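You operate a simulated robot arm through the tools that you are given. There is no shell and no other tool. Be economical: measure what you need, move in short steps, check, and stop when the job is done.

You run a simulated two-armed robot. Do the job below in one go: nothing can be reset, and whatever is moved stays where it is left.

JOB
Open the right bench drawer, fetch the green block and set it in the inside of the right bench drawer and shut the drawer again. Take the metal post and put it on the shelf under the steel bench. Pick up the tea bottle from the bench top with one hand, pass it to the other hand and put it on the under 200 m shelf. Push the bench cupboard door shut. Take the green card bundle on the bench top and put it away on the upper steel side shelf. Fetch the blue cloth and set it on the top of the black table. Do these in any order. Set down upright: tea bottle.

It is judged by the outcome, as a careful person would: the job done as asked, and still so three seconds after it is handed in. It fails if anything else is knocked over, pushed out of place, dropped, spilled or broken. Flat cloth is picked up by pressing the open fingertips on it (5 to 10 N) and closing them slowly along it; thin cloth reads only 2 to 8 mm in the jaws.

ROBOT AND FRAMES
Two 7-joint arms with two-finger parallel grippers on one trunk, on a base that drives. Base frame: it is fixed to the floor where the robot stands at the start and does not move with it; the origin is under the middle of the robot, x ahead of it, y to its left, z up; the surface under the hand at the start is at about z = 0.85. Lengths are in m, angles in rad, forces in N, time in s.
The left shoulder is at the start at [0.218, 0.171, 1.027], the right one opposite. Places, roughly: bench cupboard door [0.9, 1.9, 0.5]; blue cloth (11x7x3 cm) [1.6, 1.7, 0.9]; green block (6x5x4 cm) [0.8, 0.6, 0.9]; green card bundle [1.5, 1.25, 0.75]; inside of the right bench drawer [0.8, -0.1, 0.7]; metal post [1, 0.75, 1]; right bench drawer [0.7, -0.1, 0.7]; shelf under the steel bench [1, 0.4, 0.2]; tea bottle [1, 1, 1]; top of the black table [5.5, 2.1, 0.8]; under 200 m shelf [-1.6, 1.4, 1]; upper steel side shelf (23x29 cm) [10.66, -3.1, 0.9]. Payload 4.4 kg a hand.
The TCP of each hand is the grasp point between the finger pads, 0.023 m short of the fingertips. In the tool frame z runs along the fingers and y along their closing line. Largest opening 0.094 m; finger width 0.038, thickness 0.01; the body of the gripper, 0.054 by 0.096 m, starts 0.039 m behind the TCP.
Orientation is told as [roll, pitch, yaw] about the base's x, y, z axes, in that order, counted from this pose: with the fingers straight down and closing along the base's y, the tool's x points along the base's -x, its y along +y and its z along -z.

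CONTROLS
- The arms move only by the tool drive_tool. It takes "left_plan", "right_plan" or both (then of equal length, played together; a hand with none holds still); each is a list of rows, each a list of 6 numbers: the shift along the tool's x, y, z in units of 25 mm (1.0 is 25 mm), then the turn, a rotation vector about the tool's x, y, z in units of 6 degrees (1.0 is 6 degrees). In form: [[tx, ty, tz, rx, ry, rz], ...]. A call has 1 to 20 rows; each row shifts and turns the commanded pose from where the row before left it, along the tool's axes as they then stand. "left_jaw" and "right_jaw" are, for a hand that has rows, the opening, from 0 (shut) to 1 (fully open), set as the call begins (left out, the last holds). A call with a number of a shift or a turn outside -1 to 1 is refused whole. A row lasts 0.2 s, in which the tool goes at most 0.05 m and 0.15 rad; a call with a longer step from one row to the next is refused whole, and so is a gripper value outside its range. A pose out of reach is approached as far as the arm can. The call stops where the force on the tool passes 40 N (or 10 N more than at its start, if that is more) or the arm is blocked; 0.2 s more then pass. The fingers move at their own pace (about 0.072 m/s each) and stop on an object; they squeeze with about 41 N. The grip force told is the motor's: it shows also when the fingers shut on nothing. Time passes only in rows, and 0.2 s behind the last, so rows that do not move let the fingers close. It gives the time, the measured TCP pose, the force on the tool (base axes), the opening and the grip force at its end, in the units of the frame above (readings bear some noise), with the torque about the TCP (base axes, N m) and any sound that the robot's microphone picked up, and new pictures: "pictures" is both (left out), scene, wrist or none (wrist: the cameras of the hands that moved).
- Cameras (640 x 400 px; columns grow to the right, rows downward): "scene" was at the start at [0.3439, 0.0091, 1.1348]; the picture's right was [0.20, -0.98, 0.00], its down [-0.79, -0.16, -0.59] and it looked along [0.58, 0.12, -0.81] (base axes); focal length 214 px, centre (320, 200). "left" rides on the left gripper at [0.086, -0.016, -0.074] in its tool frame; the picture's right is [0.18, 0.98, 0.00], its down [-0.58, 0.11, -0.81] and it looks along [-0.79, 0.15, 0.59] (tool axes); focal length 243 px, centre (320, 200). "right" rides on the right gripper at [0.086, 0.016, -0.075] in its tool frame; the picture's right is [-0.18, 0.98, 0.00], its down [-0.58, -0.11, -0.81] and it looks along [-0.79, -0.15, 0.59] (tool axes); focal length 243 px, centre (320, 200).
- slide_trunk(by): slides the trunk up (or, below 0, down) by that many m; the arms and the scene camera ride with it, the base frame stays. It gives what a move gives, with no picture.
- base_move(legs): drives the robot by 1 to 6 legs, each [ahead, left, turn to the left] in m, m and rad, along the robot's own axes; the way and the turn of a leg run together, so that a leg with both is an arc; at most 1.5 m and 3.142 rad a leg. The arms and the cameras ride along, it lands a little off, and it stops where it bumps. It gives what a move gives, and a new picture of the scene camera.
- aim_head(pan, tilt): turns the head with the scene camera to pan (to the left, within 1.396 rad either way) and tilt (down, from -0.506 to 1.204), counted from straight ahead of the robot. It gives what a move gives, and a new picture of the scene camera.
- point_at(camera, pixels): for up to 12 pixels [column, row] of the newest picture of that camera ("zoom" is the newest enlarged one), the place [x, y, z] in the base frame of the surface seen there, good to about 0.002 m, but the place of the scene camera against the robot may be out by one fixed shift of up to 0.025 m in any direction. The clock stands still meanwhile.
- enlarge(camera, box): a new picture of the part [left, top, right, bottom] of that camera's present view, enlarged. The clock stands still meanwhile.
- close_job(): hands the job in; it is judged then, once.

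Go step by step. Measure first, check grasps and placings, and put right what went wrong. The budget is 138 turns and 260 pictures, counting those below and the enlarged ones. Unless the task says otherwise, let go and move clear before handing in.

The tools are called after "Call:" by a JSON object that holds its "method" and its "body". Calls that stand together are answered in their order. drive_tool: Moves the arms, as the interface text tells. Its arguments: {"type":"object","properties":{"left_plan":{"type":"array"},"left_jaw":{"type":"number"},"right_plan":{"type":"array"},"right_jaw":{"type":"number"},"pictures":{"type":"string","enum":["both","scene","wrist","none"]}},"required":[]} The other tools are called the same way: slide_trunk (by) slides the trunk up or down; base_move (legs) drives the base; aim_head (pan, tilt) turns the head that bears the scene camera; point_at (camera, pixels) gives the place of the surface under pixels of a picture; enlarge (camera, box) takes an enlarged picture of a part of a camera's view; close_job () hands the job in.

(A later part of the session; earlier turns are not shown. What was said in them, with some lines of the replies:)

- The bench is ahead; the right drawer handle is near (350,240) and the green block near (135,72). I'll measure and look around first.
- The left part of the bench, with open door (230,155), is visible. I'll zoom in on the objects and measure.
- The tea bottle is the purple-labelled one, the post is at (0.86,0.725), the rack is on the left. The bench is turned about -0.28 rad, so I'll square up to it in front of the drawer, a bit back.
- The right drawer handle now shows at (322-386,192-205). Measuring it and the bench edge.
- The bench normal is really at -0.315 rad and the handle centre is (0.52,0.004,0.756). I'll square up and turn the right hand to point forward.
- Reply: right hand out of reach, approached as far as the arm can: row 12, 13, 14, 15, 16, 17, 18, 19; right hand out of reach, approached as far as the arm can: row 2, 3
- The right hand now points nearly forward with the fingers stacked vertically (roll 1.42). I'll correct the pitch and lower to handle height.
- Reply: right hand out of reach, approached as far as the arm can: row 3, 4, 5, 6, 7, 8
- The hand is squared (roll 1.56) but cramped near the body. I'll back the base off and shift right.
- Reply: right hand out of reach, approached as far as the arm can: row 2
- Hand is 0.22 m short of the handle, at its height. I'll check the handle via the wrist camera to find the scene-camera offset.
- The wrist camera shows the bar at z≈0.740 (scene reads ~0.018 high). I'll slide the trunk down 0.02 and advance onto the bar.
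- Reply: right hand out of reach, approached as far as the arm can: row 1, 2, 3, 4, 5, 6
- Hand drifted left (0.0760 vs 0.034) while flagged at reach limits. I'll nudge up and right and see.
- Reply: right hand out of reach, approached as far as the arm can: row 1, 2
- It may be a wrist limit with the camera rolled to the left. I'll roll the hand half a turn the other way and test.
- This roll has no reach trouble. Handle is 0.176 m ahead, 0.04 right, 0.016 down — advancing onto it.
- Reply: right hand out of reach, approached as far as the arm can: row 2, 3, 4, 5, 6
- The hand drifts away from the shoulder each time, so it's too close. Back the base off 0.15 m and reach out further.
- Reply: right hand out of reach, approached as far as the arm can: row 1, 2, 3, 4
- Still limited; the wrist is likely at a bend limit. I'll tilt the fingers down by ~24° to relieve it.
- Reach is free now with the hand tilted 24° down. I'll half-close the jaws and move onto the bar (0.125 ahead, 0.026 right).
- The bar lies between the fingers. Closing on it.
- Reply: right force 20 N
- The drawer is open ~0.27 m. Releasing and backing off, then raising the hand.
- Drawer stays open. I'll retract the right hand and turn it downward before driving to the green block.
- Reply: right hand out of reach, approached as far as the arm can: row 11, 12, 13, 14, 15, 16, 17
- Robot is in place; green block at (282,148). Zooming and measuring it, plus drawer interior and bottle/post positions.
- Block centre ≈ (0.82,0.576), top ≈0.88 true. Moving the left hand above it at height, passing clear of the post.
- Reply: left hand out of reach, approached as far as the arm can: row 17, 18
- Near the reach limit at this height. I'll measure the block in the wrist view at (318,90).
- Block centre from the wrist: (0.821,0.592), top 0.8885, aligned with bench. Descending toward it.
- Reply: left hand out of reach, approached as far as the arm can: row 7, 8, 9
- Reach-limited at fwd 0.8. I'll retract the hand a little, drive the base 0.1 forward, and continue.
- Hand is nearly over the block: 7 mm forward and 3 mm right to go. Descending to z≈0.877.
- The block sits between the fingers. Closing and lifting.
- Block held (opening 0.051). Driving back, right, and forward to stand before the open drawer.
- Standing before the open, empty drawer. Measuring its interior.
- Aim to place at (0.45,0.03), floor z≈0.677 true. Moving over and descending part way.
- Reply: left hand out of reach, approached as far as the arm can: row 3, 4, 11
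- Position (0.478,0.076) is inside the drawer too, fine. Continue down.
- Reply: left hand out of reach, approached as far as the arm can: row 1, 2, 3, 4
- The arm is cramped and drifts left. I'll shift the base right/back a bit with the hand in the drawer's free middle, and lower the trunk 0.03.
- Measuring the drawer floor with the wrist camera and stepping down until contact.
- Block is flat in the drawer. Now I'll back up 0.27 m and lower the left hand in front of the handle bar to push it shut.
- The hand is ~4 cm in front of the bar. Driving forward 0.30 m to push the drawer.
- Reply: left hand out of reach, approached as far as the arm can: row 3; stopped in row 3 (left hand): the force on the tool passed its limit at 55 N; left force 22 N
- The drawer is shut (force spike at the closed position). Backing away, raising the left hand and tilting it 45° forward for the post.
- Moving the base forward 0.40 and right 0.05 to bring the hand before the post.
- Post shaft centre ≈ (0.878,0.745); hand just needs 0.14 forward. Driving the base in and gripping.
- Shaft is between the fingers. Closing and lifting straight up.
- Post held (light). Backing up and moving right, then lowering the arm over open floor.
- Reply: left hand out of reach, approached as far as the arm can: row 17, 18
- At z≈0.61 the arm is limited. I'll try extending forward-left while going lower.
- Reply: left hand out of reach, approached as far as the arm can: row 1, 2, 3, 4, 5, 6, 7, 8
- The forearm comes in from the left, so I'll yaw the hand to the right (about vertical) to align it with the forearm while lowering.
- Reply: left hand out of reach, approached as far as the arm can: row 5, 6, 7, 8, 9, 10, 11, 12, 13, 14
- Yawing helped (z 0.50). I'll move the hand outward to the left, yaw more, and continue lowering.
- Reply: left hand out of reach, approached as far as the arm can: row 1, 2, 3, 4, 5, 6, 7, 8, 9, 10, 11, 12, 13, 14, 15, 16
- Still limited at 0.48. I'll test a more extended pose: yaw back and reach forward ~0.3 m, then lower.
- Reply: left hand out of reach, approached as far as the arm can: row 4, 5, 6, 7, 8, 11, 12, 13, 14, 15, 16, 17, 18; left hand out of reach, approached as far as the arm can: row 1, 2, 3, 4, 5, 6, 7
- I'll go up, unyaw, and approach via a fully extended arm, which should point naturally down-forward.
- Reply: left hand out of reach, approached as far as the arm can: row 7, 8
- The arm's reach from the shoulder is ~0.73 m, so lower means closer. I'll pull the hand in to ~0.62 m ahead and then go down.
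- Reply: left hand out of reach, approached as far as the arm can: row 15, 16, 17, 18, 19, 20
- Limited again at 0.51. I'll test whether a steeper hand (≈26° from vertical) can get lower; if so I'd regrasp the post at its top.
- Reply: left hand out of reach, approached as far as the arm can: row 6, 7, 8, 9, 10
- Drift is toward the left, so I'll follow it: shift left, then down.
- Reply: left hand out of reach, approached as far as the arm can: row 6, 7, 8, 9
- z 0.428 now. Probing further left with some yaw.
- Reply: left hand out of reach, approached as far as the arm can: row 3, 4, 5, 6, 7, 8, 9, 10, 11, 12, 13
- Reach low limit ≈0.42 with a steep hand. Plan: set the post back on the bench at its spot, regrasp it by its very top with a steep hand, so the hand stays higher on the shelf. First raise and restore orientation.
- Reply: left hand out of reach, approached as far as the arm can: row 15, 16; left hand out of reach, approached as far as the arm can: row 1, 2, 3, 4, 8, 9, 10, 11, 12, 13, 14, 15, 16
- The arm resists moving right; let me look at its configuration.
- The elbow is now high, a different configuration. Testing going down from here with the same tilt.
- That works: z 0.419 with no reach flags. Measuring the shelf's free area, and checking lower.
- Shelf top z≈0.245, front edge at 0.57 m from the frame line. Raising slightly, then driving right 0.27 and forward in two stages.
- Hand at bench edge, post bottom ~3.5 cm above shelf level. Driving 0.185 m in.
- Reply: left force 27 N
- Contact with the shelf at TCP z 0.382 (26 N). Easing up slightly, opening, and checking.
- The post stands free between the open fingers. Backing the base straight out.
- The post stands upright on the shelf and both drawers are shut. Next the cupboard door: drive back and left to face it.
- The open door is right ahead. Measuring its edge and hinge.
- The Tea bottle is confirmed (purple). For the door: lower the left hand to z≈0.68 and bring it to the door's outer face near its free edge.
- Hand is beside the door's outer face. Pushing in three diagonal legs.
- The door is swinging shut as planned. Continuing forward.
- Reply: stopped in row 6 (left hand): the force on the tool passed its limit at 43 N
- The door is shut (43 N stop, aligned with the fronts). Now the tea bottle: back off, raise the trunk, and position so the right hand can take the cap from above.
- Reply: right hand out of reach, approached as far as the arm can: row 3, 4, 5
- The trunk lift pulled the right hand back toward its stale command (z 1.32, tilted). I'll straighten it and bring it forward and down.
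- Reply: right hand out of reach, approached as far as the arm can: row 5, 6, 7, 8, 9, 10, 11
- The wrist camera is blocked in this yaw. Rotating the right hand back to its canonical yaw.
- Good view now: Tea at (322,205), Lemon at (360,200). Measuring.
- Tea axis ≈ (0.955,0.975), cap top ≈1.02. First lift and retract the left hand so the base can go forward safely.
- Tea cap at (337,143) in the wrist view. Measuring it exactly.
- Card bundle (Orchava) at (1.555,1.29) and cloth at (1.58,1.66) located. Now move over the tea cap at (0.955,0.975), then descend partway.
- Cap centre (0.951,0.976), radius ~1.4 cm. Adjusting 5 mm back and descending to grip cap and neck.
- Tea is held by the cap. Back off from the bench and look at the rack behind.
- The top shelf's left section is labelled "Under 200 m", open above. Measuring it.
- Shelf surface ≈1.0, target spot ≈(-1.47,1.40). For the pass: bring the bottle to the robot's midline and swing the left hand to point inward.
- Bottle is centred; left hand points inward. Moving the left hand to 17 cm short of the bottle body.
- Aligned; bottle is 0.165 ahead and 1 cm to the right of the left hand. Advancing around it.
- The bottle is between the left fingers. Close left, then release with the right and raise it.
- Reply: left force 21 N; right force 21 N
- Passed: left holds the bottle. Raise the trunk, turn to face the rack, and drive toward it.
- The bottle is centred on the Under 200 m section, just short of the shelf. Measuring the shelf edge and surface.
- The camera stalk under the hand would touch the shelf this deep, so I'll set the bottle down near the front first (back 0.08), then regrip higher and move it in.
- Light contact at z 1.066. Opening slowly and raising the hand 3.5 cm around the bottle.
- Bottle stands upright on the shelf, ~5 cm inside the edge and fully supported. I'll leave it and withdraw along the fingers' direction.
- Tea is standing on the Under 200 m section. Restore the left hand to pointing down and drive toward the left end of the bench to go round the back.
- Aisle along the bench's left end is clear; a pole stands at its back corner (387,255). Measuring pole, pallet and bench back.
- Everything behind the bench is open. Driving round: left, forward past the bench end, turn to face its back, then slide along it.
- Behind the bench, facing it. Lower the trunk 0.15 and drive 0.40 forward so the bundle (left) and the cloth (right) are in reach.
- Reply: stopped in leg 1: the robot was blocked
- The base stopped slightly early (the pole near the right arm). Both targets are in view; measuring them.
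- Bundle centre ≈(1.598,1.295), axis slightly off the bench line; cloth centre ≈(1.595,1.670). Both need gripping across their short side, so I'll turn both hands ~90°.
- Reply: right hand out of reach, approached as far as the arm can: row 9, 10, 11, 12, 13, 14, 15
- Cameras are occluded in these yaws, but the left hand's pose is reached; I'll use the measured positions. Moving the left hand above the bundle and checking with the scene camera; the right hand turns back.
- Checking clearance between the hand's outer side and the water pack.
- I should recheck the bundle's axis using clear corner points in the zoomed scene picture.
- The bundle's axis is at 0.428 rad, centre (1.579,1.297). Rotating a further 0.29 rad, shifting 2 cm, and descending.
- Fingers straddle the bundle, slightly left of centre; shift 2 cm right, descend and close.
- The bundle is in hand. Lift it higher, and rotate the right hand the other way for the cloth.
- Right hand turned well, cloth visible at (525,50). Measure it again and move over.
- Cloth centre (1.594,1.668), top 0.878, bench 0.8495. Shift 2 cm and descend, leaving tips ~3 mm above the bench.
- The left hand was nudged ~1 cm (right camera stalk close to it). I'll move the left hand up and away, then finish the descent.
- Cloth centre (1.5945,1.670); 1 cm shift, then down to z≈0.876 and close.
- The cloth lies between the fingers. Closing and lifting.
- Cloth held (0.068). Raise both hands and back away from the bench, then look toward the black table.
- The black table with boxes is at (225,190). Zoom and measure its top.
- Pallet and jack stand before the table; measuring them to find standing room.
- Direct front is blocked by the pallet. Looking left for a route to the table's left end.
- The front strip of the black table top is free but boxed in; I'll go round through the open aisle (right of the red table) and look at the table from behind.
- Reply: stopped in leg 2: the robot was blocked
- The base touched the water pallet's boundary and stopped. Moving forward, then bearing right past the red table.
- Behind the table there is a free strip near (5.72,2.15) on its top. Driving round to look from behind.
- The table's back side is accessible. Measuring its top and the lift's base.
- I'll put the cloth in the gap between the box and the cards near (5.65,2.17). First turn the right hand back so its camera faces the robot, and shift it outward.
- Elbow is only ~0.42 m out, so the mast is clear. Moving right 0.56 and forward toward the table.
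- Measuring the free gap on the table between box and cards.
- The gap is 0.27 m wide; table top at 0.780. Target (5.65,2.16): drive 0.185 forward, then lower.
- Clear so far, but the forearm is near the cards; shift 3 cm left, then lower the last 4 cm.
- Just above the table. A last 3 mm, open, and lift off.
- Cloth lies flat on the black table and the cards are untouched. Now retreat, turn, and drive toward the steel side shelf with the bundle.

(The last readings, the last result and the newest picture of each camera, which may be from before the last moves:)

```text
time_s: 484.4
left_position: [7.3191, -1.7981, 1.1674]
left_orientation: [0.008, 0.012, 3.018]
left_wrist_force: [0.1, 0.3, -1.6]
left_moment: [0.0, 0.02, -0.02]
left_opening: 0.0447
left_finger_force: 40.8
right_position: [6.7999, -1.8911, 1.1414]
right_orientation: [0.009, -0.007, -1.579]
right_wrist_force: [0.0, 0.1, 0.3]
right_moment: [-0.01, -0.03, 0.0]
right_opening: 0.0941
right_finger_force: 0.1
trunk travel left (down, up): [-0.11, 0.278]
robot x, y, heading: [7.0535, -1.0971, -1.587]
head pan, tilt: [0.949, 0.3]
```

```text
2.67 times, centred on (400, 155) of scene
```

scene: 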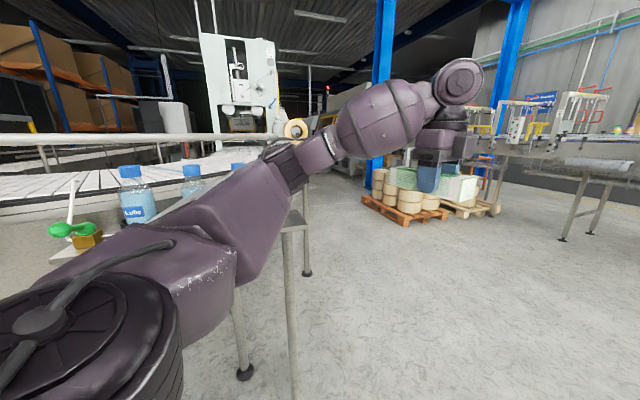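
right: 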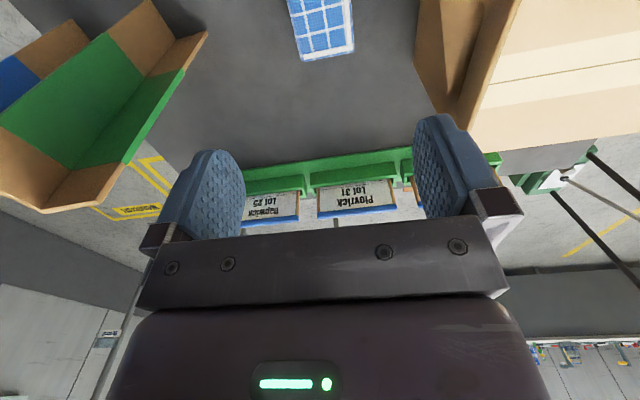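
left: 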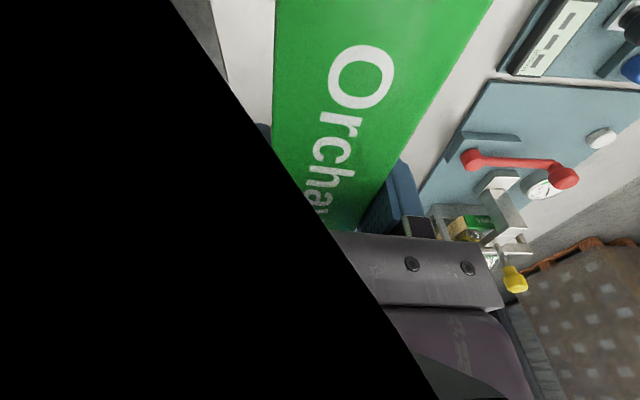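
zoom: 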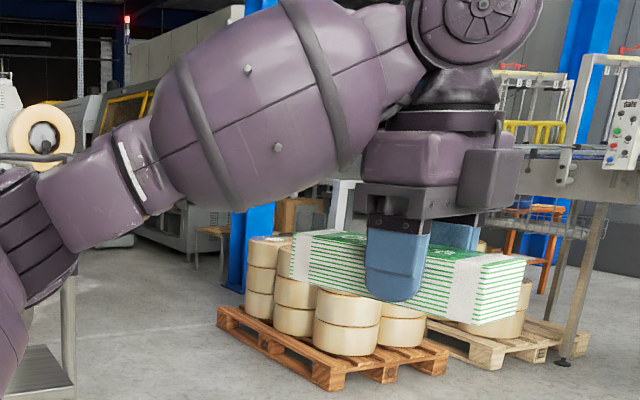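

Corridor between conveyor (y≈-2.3) and pallets (y≈-4) leads toward the shelf. Driving in and looking ahead.

Call:
{"method": "base_move", "body": {"legs": [[1.0, 0, 0], [1.0, 0, 0], [0, 0, 1.587], [1.2, 0, 0]]}}

Call:
{"method": "aim_head", "body": {"pan": 0.1, "tilt": 0.4}}

Call:
{"method": "enlarge", "body": {"camera": "scene", "box": [200, 80, 440, 230]}}

Call:
{"method": "point_at", "body": {"camera": "scene", "pixels": [[320, 180], [300, 190], [340, 190], [320, 210], [280, 200], [360, 200], [260, 220], [380, 220], [300, 160], [340, 160], [320, 150], [320, 240]]}}

```text
time_s: 503.9
left_position: [8.9043, -2.8302, 1.1688]
left_orientation: [0.009, 0.012, -1.68]
left_wrist_force: [-0.2, 0.0, -1.7]
left_moment: [-0.02, 0.03, -0.01]
left_opening: 0.0448
left_finger_force: 41.0
right_position: [9.005, -3.3485, 1.1424]
right_orientation: [0.01, -0.007, 0.008]
right_wrist_force: [0.8, 0.0, 0.0]
right_moment: [-0.01, 0.02, 0.0]
right_opening: 0.0943
right_finger_force: 0.1
trunk travel left (down, up): [-0.11, 0.278]
robot x, y, heading: [8.2077, -3.1091, -0.003]
head pan, tilt: [0.949, 0.3]
```

scene: 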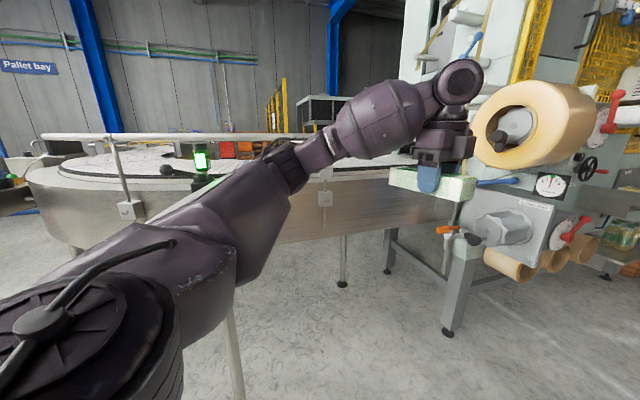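

```text
time_s: 505.1
left_position: [8.9034, -2.8301, 1.1676]
left_orientation: [0.009, 0.012, -1.679]
left_wrist_force: [0.2, -0.3, -1.9]
left_moment: [-0.01, 0.01, -0.02]
left_opening: 0.0446
left_finger_force: 41.0
right_position: [9.0054, -3.3488, 1.1418]
right_orientation: [0.01, -0.006, 0.006]
right_wrist_force: [0.4, 0.0, -0.2]
right_moment: [-0.02, 0.03, -0.02]
right_opening: 0.0941
right_finger_force: 0.1
trunk travel left (down, up): [-0.11, 0.278]
robot x, y, heading: [8.2037, -3.1052, 0.002]
head pan, tilt: [0.099, 0.4]
```

scene: 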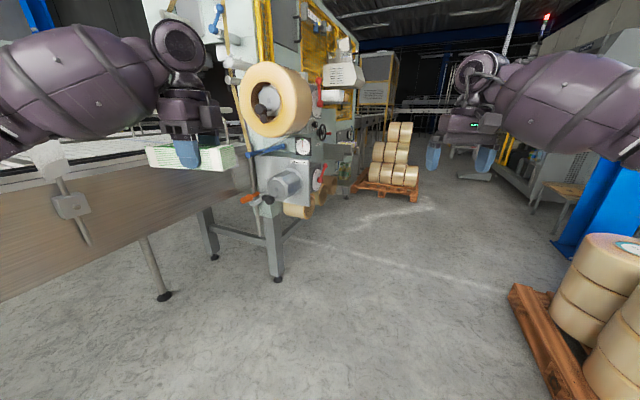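

```text
2.67 times, centred on (320, 155) of scene
```

zoom: 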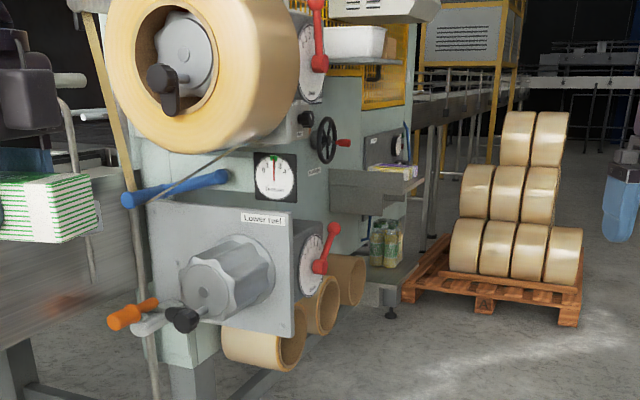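

```text
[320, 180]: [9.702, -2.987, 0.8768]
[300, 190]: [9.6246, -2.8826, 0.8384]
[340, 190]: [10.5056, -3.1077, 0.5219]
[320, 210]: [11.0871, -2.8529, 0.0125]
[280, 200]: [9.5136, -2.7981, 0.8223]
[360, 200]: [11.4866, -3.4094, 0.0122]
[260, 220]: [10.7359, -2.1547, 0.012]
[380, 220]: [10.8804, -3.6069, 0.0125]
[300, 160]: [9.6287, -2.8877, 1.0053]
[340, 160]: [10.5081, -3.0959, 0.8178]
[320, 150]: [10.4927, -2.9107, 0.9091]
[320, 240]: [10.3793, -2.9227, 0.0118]
```

The upper side shelf is at x≥10.5, z≈0.85 on the machine's flank. Pass the machine at y≈-3.5 and look at shelf and surroundings.

Call:
{"method": "base_move", "body": {"legs": [[0, -0.42, 0], [1.4, 0, 0], [0.8, -0.25, 0]]}}

Call:
{"method": "aim_head", "body": {"pan": -0.7, "tilt": 0.5}}

Call:
{"method": "point_at", "body": {"camera": "scene", "pixels": [[100, 300], [200, 300], [320, 300], [440, 300], [320, 220], [200, 220], [450, 220], [560, 220]]}}

Call:
{"method": "aim_head", "body": {"pan": 0.9, "tilt": 0.6}}

```text
time_s: 520.0
left_position: [11.1097, -3.4981, 1.1686]
left_orientation: [0.008, 0.012, -1.68]
left_wrist_force: [0.3, 0.2, -1.3]
left_moment: [-0.04, 0.0, -0.01]
left_opening: 0.0447
left_finger_force: 41.2
right_position: [11.211, -4.0157, 1.1429]
right_orientation: [0.011, -0.008, 0.01]
right_wrist_force: [-1.2, 1.4, 0.3]
right_moment: [0.0, -0.02, -0.03]
right_opening: 0.094
right_finger_force: 0.1
trunk travel left (down, up): [-0.11, 0.278]
robot x, y, heading: [10.4106, -3.7764, -0.0]
head pan, tilt: [0.099, 0.4]
```

scene: 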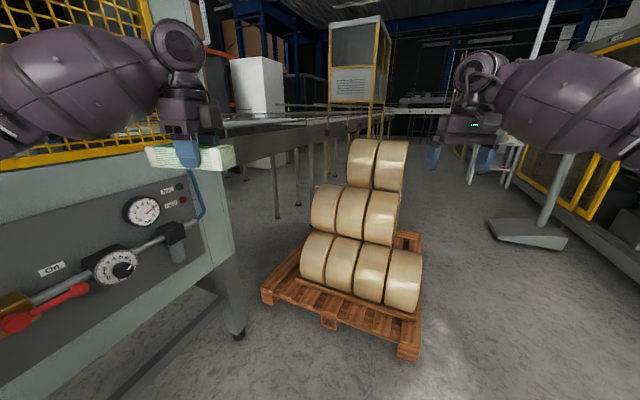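

```text
time_s: 521.2
left_position: [11.109, -3.4972, 1.1682]
left_orientation: [0.008, 0.012, -1.677]
left_wrist_force: [-0.3, 0.2, -2.4]
left_moment: [-0.03, -0.04, 0.02]
left_opening: 0.0448
left_finger_force: 41.1
right_position: [11.2119, -4.0139, 1.1416]
right_orientation: [0.009, -0.007, 0.01]
right_wrist_force: [0.7, 0.2, -0.2]
right_moment: [0.0, 0.0, -0.03]
right_opening: 0.0939
right_finger_force: 0.0
trunk travel left (down, up): [-0.11, 0.278]
robot x, y, heading: [10.409, -3.774, 0.003]
head pan, tilt: [-0.7, 0.499]
```

scene: 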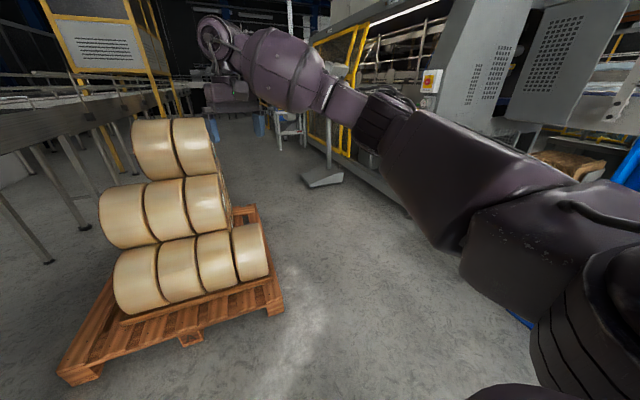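

```text
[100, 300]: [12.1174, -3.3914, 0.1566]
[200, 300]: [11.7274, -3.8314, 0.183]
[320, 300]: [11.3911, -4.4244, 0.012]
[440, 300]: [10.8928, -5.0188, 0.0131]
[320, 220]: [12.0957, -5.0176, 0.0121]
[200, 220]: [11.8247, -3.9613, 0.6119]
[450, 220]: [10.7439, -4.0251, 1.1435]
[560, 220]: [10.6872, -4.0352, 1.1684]
```

```text
time_s: 522.8
left_position: [11.1097, -3.4976, 1.1686]
left_orientation: [0.009, 0.012, -1.68]
left_wrist_force: [-0.5, -0.4, -1.7]
left_moment: [-0.03, 0.02, 0.01]
left_opening: 0.0444
left_finger_force: 41.6
right_position: [11.2114, -4.0158, 1.1424]
right_orientation: [0.01, -0.008, 0.009]
right_wrist_force: [-0.1, 0.1, -0.1]
right_moment: [0.03, 0.01, -0.02]
right_opening: 0.0941
right_finger_force: 0.1
trunk travel left (down, up): [-0.11, 0.278]
robot x, y, heading: [10.4112, -3.7751, 0.004]
head pan, tilt: [0.901, 0.6]
```

scene: 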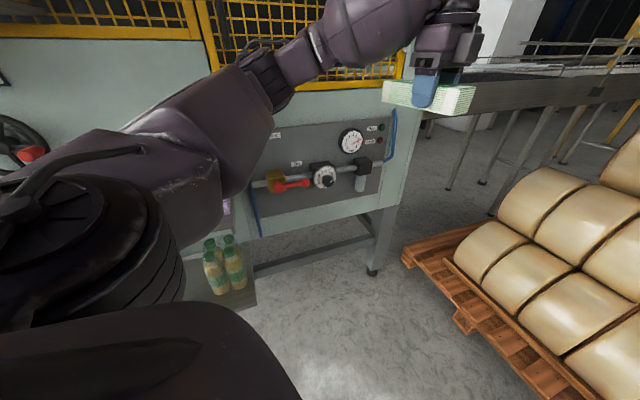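

South side is clear. Move back south, turn to face the machine's flank, and strafe in front of the side shelf.

Call:
{"method": "base_move", "body": {"legs": [[0, -0.5, 0], [0, 0, 1.567], [0, -0.5, 0]]}}

Call:
{"method": "aim_head", "body": {"pan": 0.15, "tilt": 0.45}}

Call:
{"method": "enlarge", "body": {"camera": "scene", "box": [200, 120, 420, 260]}}

```text
time_s: 536.1
left_position: [10.6305, -3.5764, 1.1672]
left_orientation: [0.008, 0.012, -0.104]
left_wrist_force: [0.6, -0.4, -2.7]
left_moment: [-0.01, -0.07, 0.01]
left_opening: 0.0448
left_finger_force: 41.1
right_position: [11.1488, -3.4732, 1.1408]
right_orientation: [0.011, -0.008, 1.583]
right_wrist_force: [0.8, 0.0, -0.7]
right_moment: [0.01, 0.04, -0.01]
right_opening: 0.094
right_finger_force: 0.1
trunk travel left (down, up): [-0.11, 0.278]
robot x, y, heading: [10.913, -4.2744, 1.575]
head pan, tilt: [0.901, 0.6]
```

scene: 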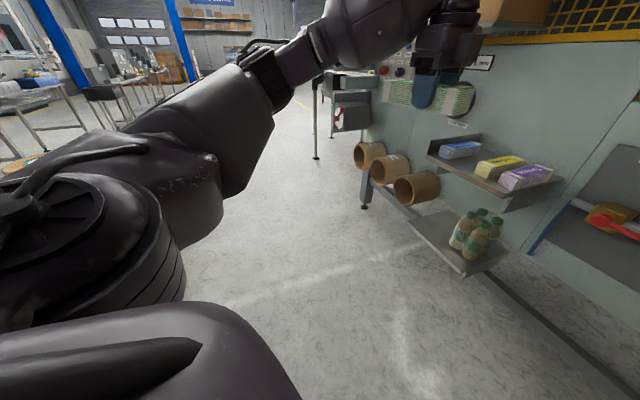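

```text
time_s: 537.2
left_position: [10.6309, -3.5767, 1.1692]
left_orientation: [0.008, 0.012, -0.105]
left_wrist_force: [-0.5, 0.2, -1.6]
left_moment: [0.0, -0.04, 0.02]
left_opening: 0.0445
left_finger_force: 40.7
right_position: [11.1488, -3.4721, 1.1427]
right_orientation: [0.011, -0.007, 1.582]
right_wrist_force: [-0.2, -0.2, 0.1]
right_moment: [0.02, 0.01, 0.02]
right_opening: 0.094
right_finger_force: 0.0
trunk travel left (down, up): [-0.11, 0.278]
robot x, y, heading: [10.9091, -4.272, 1.574]
head pan, tilt: [0.15, 0.45]
```

scene: 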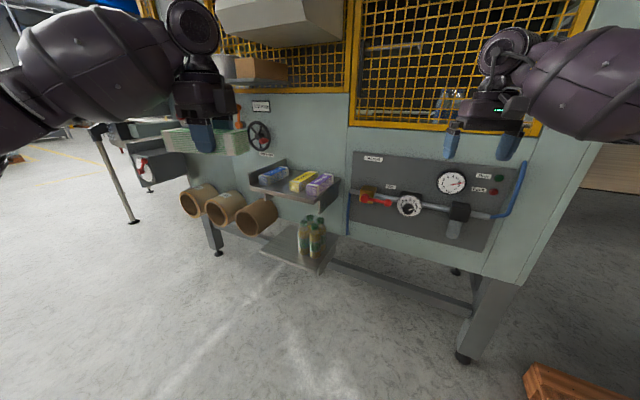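

```text
2.86 times, centred on (310, 190) of scene
```

zoom: 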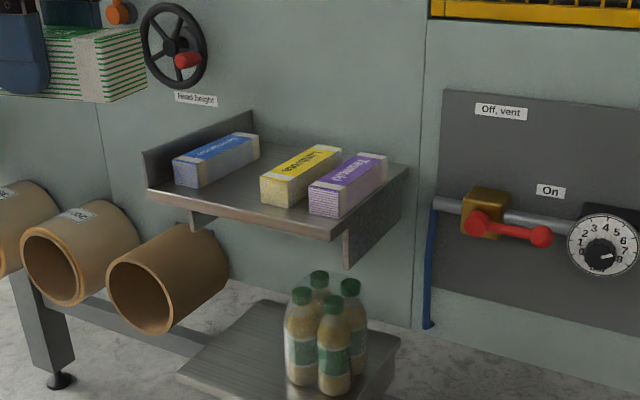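

The shelf already holds blue, yellow and purple bundles with a gap between blue and yellow. Measuring.

Call:
{"method": "point_at", "body": {"camera": "zoom", "pixels": [[155, 188], [330, 232], [403, 172], [178, 160], [199, 165], [258, 147], [263, 178], [320, 148], [310, 185], [230, 195], [250, 165], [225, 138]]}}

Call:
{"method": "enlarge", "body": {"camera": "scene", "box": [240, 150, 350, 220]}}

```text
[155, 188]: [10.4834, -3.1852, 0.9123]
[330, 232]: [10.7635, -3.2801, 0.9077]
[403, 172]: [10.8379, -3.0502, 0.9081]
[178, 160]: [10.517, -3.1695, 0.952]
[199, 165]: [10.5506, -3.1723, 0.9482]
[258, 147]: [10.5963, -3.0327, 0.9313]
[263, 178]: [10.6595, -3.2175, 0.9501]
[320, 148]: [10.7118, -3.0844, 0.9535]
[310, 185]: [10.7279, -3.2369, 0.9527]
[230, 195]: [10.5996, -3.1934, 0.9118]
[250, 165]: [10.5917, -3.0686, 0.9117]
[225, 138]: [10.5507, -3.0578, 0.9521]
```

```text
5.71 times, centred on (295, 185) of scene
```

zoom: 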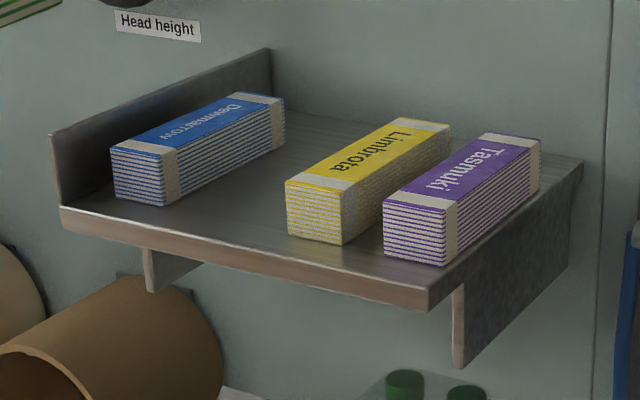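

The gap between blue and yellow is ~0.118 m; target centre (10.63,-3.12), shelf top ≈0.899. Turn the left hand back to canonical, square up with the shelf, and approach to 11 cm short.

Call:
{"method": "drive_tool", "body": {"left_plan": [[0, 0, 0, 0, 0, -0.944], [0, 0, 0, 0, 0, -0.944], [0, 0, 0, 0, 0, -0.944], [0, 0, 0, 0, 0, -0.944], [0, 0, 0, 0, 0, -0.944], [0, 0, 0, 0, 0, -0.944], [0, 0, 0, 0, 0, -0.944], [0, 0, 0, 0, 0, -0.944], [0, 0, 0, 0, 0, -0.944], [0, 0, 0, 0, 0, -0.944], [0, 0, 0, 0, 0, -0.944], [0, 0, 0, 0, 0, -0.944], [0, 0, 0, 0, 0, -0.944], [0, 0, 0, 0, 0, -0.944], [0, 0, 0, 0, 0, -0.944], [0, 0, 0, 0, 0, -0.944], [0, 0, 0, 0, 0, -0.944]], "pictures": "none"}}

Call:
{"method": "base_move", "body": {"legs": [[0, 0, -0.32], [0, 0.343, 0], [0.2, 0, 0]]}}

Call:
{"method": "drive_tool", "body": {"left_plan": [[0, 0, 0, 0, 0, 0]], "pictures": "wrist"}}

```text
time_s: 540.8
left_position: [10.6315, -3.5771, 1.1673]
left_orientation: [0.011, -0.011, 1.576]
left_wrist_force: [0.3, -0.6, -1.6]
left_moment: [0.01, 0.0, -0.01]
left_opening: 0.0445
left_finger_force: 41.0
right_position: [11.1483, -3.4727, 1.1415]
right_orientation: [0.01, -0.005, 1.584]
right_wrist_force: [0.0, -0.3, 0.3]
right_moment: [0.02, 0.0, -0.03]
right_opening: 0.0938
right_finger_force: 0.0
trunk travel left (down, up): [-0.11, 0.278]
robot x, y, heading: [10.9128, -4.2694, 1.576]
head pan, tilt: [0.15, 0.45]
```

```text
time_s: 546.5
left_position: [10.5993, -3.2298, 1.1686]
left_orientation: [0.011, -0.011, 1.255]
left_wrist_force: [0.5, 0.2, -1.6]
left_moment: [0.07, 0.0, 0.01]
left_opening: 0.0446
left_finger_force: 41.3
right_position: [11.1239, -3.2925, 1.143]
right_orientation: [0.01, -0.008, 1.263]
right_wrist_force: [-0.2, 0.1, -0.9]
right_moment: [0.02, -0.01, -0.05]
right_opening: 0.0938
right_finger_force: 0.1
trunk travel left (down, up): [-0.11, 0.278]
robot x, y, heading: [10.6508, -3.9818, 1.254]
head pan, tilt: [0.15, 0.45]
```

scene: 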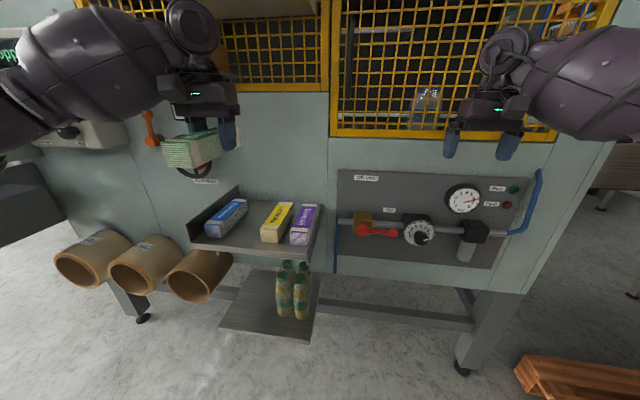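

```text
time_s: 546.9
left_position: [10.599, -3.2308, 1.1684]
left_orientation: [0.011, -0.01, 1.255]
left_wrist_force: [-0.6, 0.1, -1.3]
left_moment: [0.03, -0.01, 0.02]
left_opening: 0.0445
left_finger_force: 41.3
right_position: [11.1239, -3.2949, 1.1424]
right_orientation: [0.011, -0.008, 1.265]
right_wrist_force: [-0.2, -0.5, 0.0]
right_moment: [-0.02, 0.0, -0.01]
right_opening: 0.0938
right_finger_force: 0.1
trunk travel left (down, up): [-0.11, 0.278]
robot x, y, heading: [10.6485, -3.98, 1.257]
head pan, tilt: [0.15, 0.45]
```

left: 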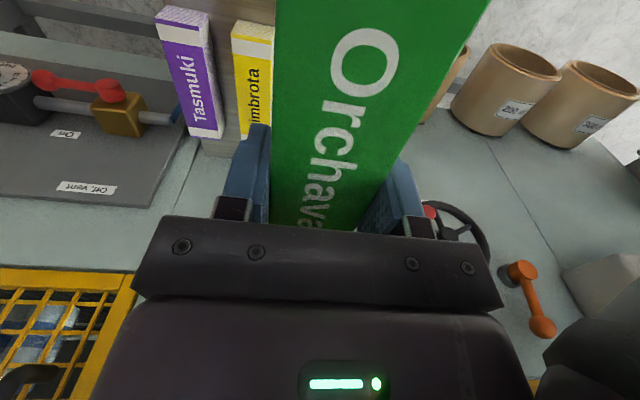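

Retract the right hand from the panel, and check the yellow bundle's edge with the wrist camera.

Call:
{"method": "drive_tool", "body": {"right_plan": [[1, 0, -0.3, 0, 0, 0], [1, 0, -0.3, 0, 0, 0], [1, 0, 0, 0, 0, 0], [1, 0, 0, 0, 0, 0], [1, 0, 0, 0, 0, 0], [1, 0, 0, 0, 0, 0], [1, 0, 0, 0, 0, 0]], "pictures": "none"}}

Call:
{"method": "point_at", "body": {"camera": "left", "pixels": [[270, 35], [236, 33], [270, 80], [262, 118], [188, 14], [222, 135], [200, 150], [232, 148]]}}

Call:
{"method": "point_at", "body": {"camera": "scene", "pixels": [[263, 232], [280, 235], [292, 206], [278, 204], [245, 202], [228, 232], [250, 232], [225, 245], [290, 250], [207, 230]]}}

```text
time_s: 548.5
left_position: [10.6007, -3.2298, 1.1685]
left_orientation: [0.01, -0.011, 1.256]
left_wrist_force: [0.1, 0.0, -0.8]
left_moment: [0.04, -0.01, 0.05]
left_opening: 0.0447
left_finger_force: 41.0
right_position: [11.0701, -3.46, 1.1554]
right_orientation: [0.01, -0.009, 1.263]
right_wrist_force: [-1.0, -0.1, -0.2]
right_moment: [0.02, -0.01, -0.03]
right_opening: 0.0941
right_finger_force: 0.0
trunk travel left (down, up): [-0.11, 0.278]
robot x, y, heading: [10.6492, -3.9791, 1.256]
head pan, tilt: [0.15, 0.45]
```

```text
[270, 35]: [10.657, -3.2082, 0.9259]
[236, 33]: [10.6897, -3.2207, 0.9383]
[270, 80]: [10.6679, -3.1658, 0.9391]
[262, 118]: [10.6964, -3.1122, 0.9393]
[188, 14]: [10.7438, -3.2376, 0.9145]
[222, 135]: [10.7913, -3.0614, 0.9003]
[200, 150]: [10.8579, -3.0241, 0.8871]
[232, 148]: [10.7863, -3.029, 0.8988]
```

```text
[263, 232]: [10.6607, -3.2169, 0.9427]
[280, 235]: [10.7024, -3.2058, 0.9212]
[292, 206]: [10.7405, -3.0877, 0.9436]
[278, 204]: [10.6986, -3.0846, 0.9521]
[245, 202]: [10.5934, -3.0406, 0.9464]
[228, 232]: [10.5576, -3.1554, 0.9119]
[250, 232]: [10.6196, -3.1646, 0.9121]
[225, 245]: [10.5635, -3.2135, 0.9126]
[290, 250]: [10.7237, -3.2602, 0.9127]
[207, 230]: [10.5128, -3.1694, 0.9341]
```

Everything agrees: drive 0.134 forward, then lower the bundle to just above the neighbours and check.

Call:
{"method": "base_move", "body": {"legs": [[0.134, 0, 0]]}}

Call:
{"method": "drive_tool", "body": {"left_plan": [[0, 0.27, 0.5, 0, 0, 0], [0, 0, 1, 0, 0, 0], [0, 0, 1, 0, 0, 0], [0, 0, 1, 0, 0, 0], [0, 0, 1, 0, 0, 0], [0, 0, 1, 0, 0, 0], [0, 0, 1, 0, 0, 0], [0, 0, 0, 0, 0, 0]], "pictures": "both"}}

Call:
{"method": "enlarge", "body": {"camera": "scene", "box": [160, 160, 400, 310]}}

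```text
time_s: 549.6
left_position: [10.6111, -3.1835, 1.1687]
left_orientation: [0.024, -0.01, 1.239]
left_wrist_force: [-0.9, 0.6, -1.6]
left_moment: [0.04, 0.0, -0.01]
left_opening: 0.0447
left_finger_force: 41.2
right_position: [11.0831, -3.3994, 1.1586]
right_orientation: [0.008, -0.012, 1.276]
right_wrist_force: [0.2, -0.4, -0.2]
right_moment: [0.04, 0.03, -0.05]
right_opening: 0.0941
right_finger_force: 0.1
trunk travel left (down, up): [-0.11, 0.278]
robot x, y, heading: [10.6699, -3.9146, 1.268]
head pan, tilt: [0.15, 0.45]
stopped in leg 1: the robot was blocked; the commanded pose is now the measured one
```

scene: 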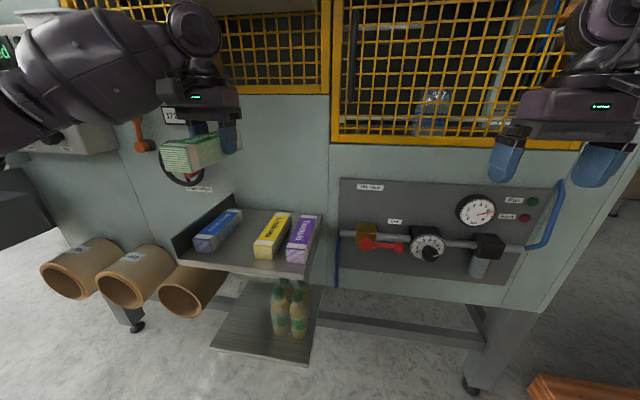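

```text
time_s: 551.4
left_position: [10.6062, -3.1708, 0.9992]
left_orientation: [0.023, 0.0, 1.24]
left_wrist_force: [0.5, -0.6, -0.9]
left_moment: [0.05, -0.01, 0.0]
left_opening: 0.0448
left_finger_force: 40.6
right_position: [11.0865, -3.3924, 1.1548]
right_orientation: [0.009, -0.006, 1.273]
right_wrist_force: [-0.1, -0.4, 0.1]
right_moment: [-0.03, 0.0, 0.01]
right_opening: 0.0937
right_finger_force: 0.0
trunk travel left (down, up): [-0.11, 0.278]
robot x, y, heading: [10.6648, -3.919, 1.261]
head pan, tilt: [0.15, 0.45]
```

scene: 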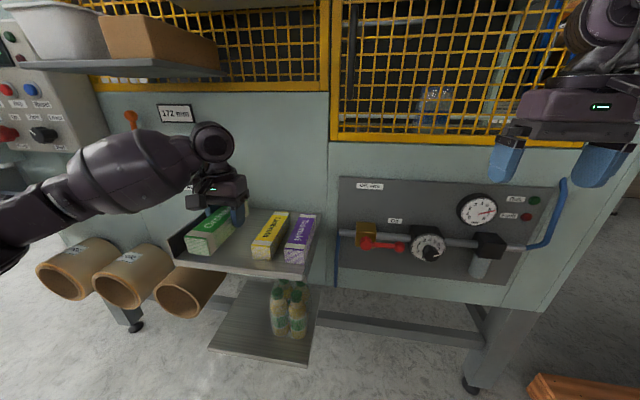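
left: 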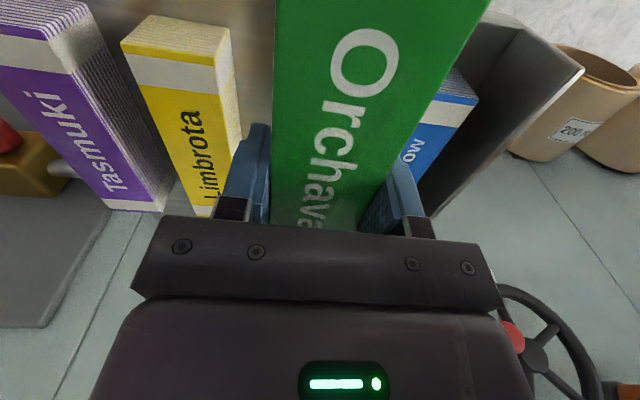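

```text
2.67 times, centred on (280, 235) of scene
```

zoom: 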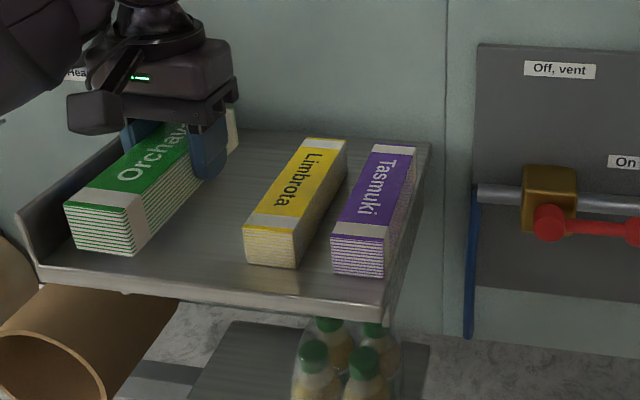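

The base stopped early (arm near the machine's upper tray), so the arm must cover the last 7.5 cm. Checking the handwheel's position relative to the hand first.

Call:
{"method": "point_at", "body": {"camera": "left", "pixels": [[515, 335], [540, 355], [505, 292], [575, 340], [235, 60], [238, 120], [432, 130], [450, 120], [470, 100]]}}

```text
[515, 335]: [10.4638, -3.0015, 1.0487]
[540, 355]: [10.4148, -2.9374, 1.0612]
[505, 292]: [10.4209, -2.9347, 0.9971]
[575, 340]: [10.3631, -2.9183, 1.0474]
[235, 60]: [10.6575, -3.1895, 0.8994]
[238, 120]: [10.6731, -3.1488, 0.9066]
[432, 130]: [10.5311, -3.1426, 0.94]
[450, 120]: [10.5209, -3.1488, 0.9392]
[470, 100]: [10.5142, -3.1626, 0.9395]
```

The wheel is 13 cm clear of the path. Move forward 7.7 cm, then lower to just above the shelf, and check.

Call:
{"method": "drive_tool", "body": {"left_plan": [[-0.77, -0.05, 0, 0, 0, 0], [-0.77, -0.05, 0, 0, 0, 0], [-0.77, -0.05, 0, 0, 0, 0], [-0.77, -0.05, 0, 0, 0, 0], [0, 0, 0.9, 0, 0, 0], [0, 0, 0.9, 0, 0, 0], [0, 0, 0.85, 0, 0, 0], [0, 0, 0.15, 0, 0, 0], [0, 0, 0.1, 0, 0, 0], [0, 0, 0, 0, 0, 0]], "pictures": "both"}}

Call:
{"method": "enlarge", "body": {"camera": "scene", "box": [160, 180, 340, 290]}}

```text
time_s: 553.6
left_position: [10.6354, -3.0994, 0.9301]
left_orientation: [0.023, -0.001, 1.239]
left_wrist_force: [-0.1, 2.9, 13.0]
left_moment: [-1.44, 0.15, -0.06]
left_opening: 0.0444
left_finger_force: 40.7
right_position: [11.0865, -3.3932, 1.155]
right_orientation: [0.01, -0.005, 1.272]
right_wrist_force: [0.1, -0.4, 0.6]
right_moment: [0.01, -0.02, 0.01]
right_opening: 0.0941
right_finger_force: 0.1
trunk travel left (down, up): [-0.11, 0.278]
robot x, y, heading: [10.6673, -3.9174, 1.265]
head pan, tilt: [0.15, 0.45]
```

scene: 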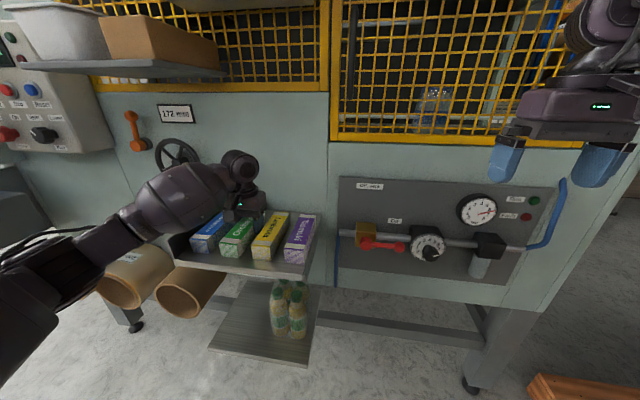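
left: 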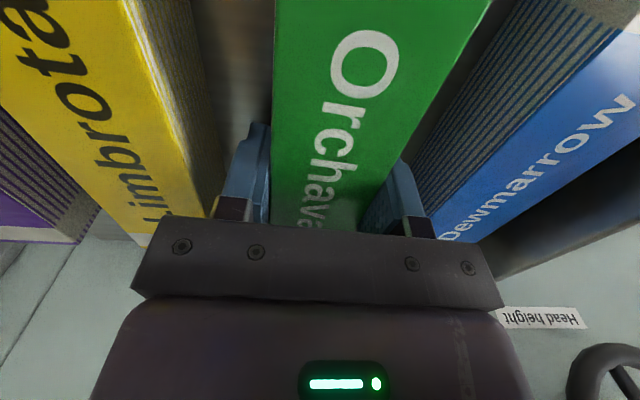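

```text
3.56 times, centred on (250, 235) of scene
```

zoom: 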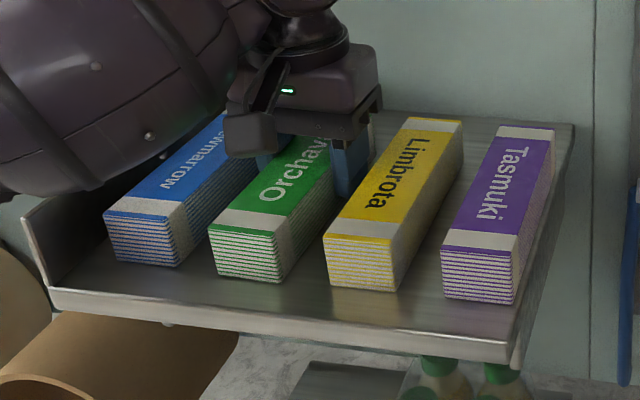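

The bundle rests on the shelf between blue and yellow (13 N contact). Open slightly, lift straight up, and back away.

Call:
{"method": "drive_tool", "body": {"left_plan": [[0, 0, 0, 0, 0, 0], [0, 0, 0, 0, 0, 0], [0, 0, -0.4, 0, 0, 0], [0, 0, -1, 0, 0, 0], [0, 0, -1, 0, 0, 0], [0, 0, -1, 0, 0, 0], [0, 0, -1, 0, 0, 0], [0, 0, -1, 0, 0, 0], [0.8, 0, 0, 0, 0, 0], [0.8, 0, 0, 0, 0, 0], [0.8, 0, 0, 0, 0, 0]], "left_jaw": 0.66, "pictures": "none"}}

Call:
{"method": "base_move", "body": {"legs": [[-0.3, 0, 0]]}}

Call:
{"method": "enlarge", "body": {"camera": "scene", "box": [140, 140, 360, 280]}}

```text
time_s: 556.0
left_position: [10.6156, -3.1574, 1.0628]
left_orientation: [0.023, 0.002, 1.24]
left_wrist_force: [0.7, 0.3, -0.2]
left_moment: [-0.02, -0.03, -0.01]
left_opening: 0.0624
left_finger_force: 0.0
right_position: [11.0871, -3.3921, 1.1539]
right_orientation: [0.008, -0.005, 1.272]
right_wrist_force: [0.3, -0.3, 0.2]
right_moment: [0.03, -0.02, 0.02]
right_opening: 0.0938
right_finger_force: 0.1
trunk travel left (down, up): [-0.11, 0.278]
robot x, y, heading: [10.6697, -3.9158, 1.266]
head pan, tilt: [0.15, 0.45]
```

```text
time_s: 558.0
left_position: [10.5262, -3.4433, 1.0612]
left_orientation: [0.023, 0.001, 1.238]
left_wrist_force: [0.8, -0.5, -0.3]
left_moment: [-0.03, 0.0, 0.0]
left_opening: 0.0619
left_finger_force: 0.1
right_position: [10.9961, -3.6774, 1.1539]
right_orientation: [0.009, -0.005, 1.274]
right_wrist_force: [0.4, -0.6, -0.8]
right_moment: [-0.01, 0.01, -0.01]
right_opening: 0.0941
right_finger_force: 0.0
trunk travel left (down, up): [-0.11, 0.278]
robot x, y, heading: [10.5784, -4.1969, 1.263]
head pan, tilt: [0.15, 0.45]
```

scene: 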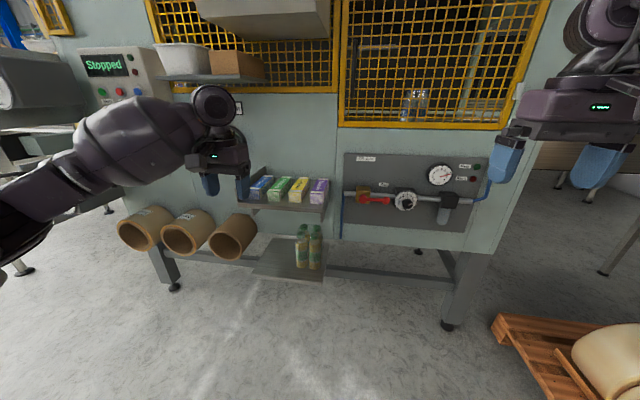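

```text
2.86 times, centred on (250, 210) of scene
5 turns are left
```

zoom: 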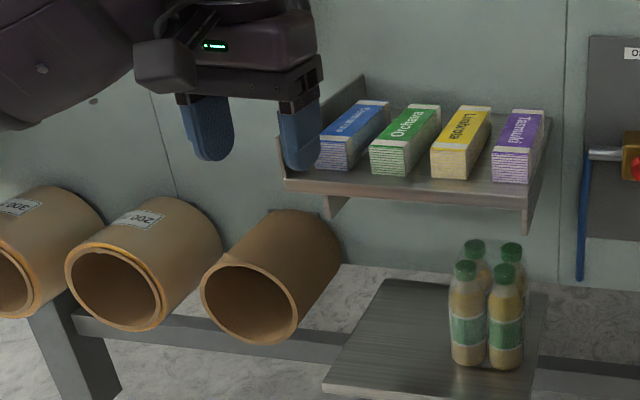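

The green bundle sits in line with the other bundles on the upper side shelf, and both hands are clear. All the tasks are done, so I'm handing in.

Call:
{"method": "close_job", "body": {}}

```text
The job is handed in.
```

I did all six tasks and handed the job in. I saw each item in place right after setting it down, but I didn't go back for a final look at the earlier ones.

- **Green block:** it lies in the right bench drawer, and I pushed the drawer shut until it stopped.
- **Metal post:** it stands upright on the shelf under the steel bench.
- **Tea bottle:** I picked it up with the right hand and passed it to the left. It stands upright on the Under 200 m shelf, about 5 cm in from the front edge.
- **Cupboard door:** I pushed it shut until it stopped.
- **Green card bundle:** it lies on the upper steel side shelf, between the blue and yellow bundles.
- **Blue cloth:** it lies on top of the black table, between the Apple juice box and the upright cards.

The robot bumped into something and stopped three times: behind the bench, at the water-bottle pallet, and at the machine by the side shelf. I saw nothing knocked over or moved, but I didn't check those spots closely.
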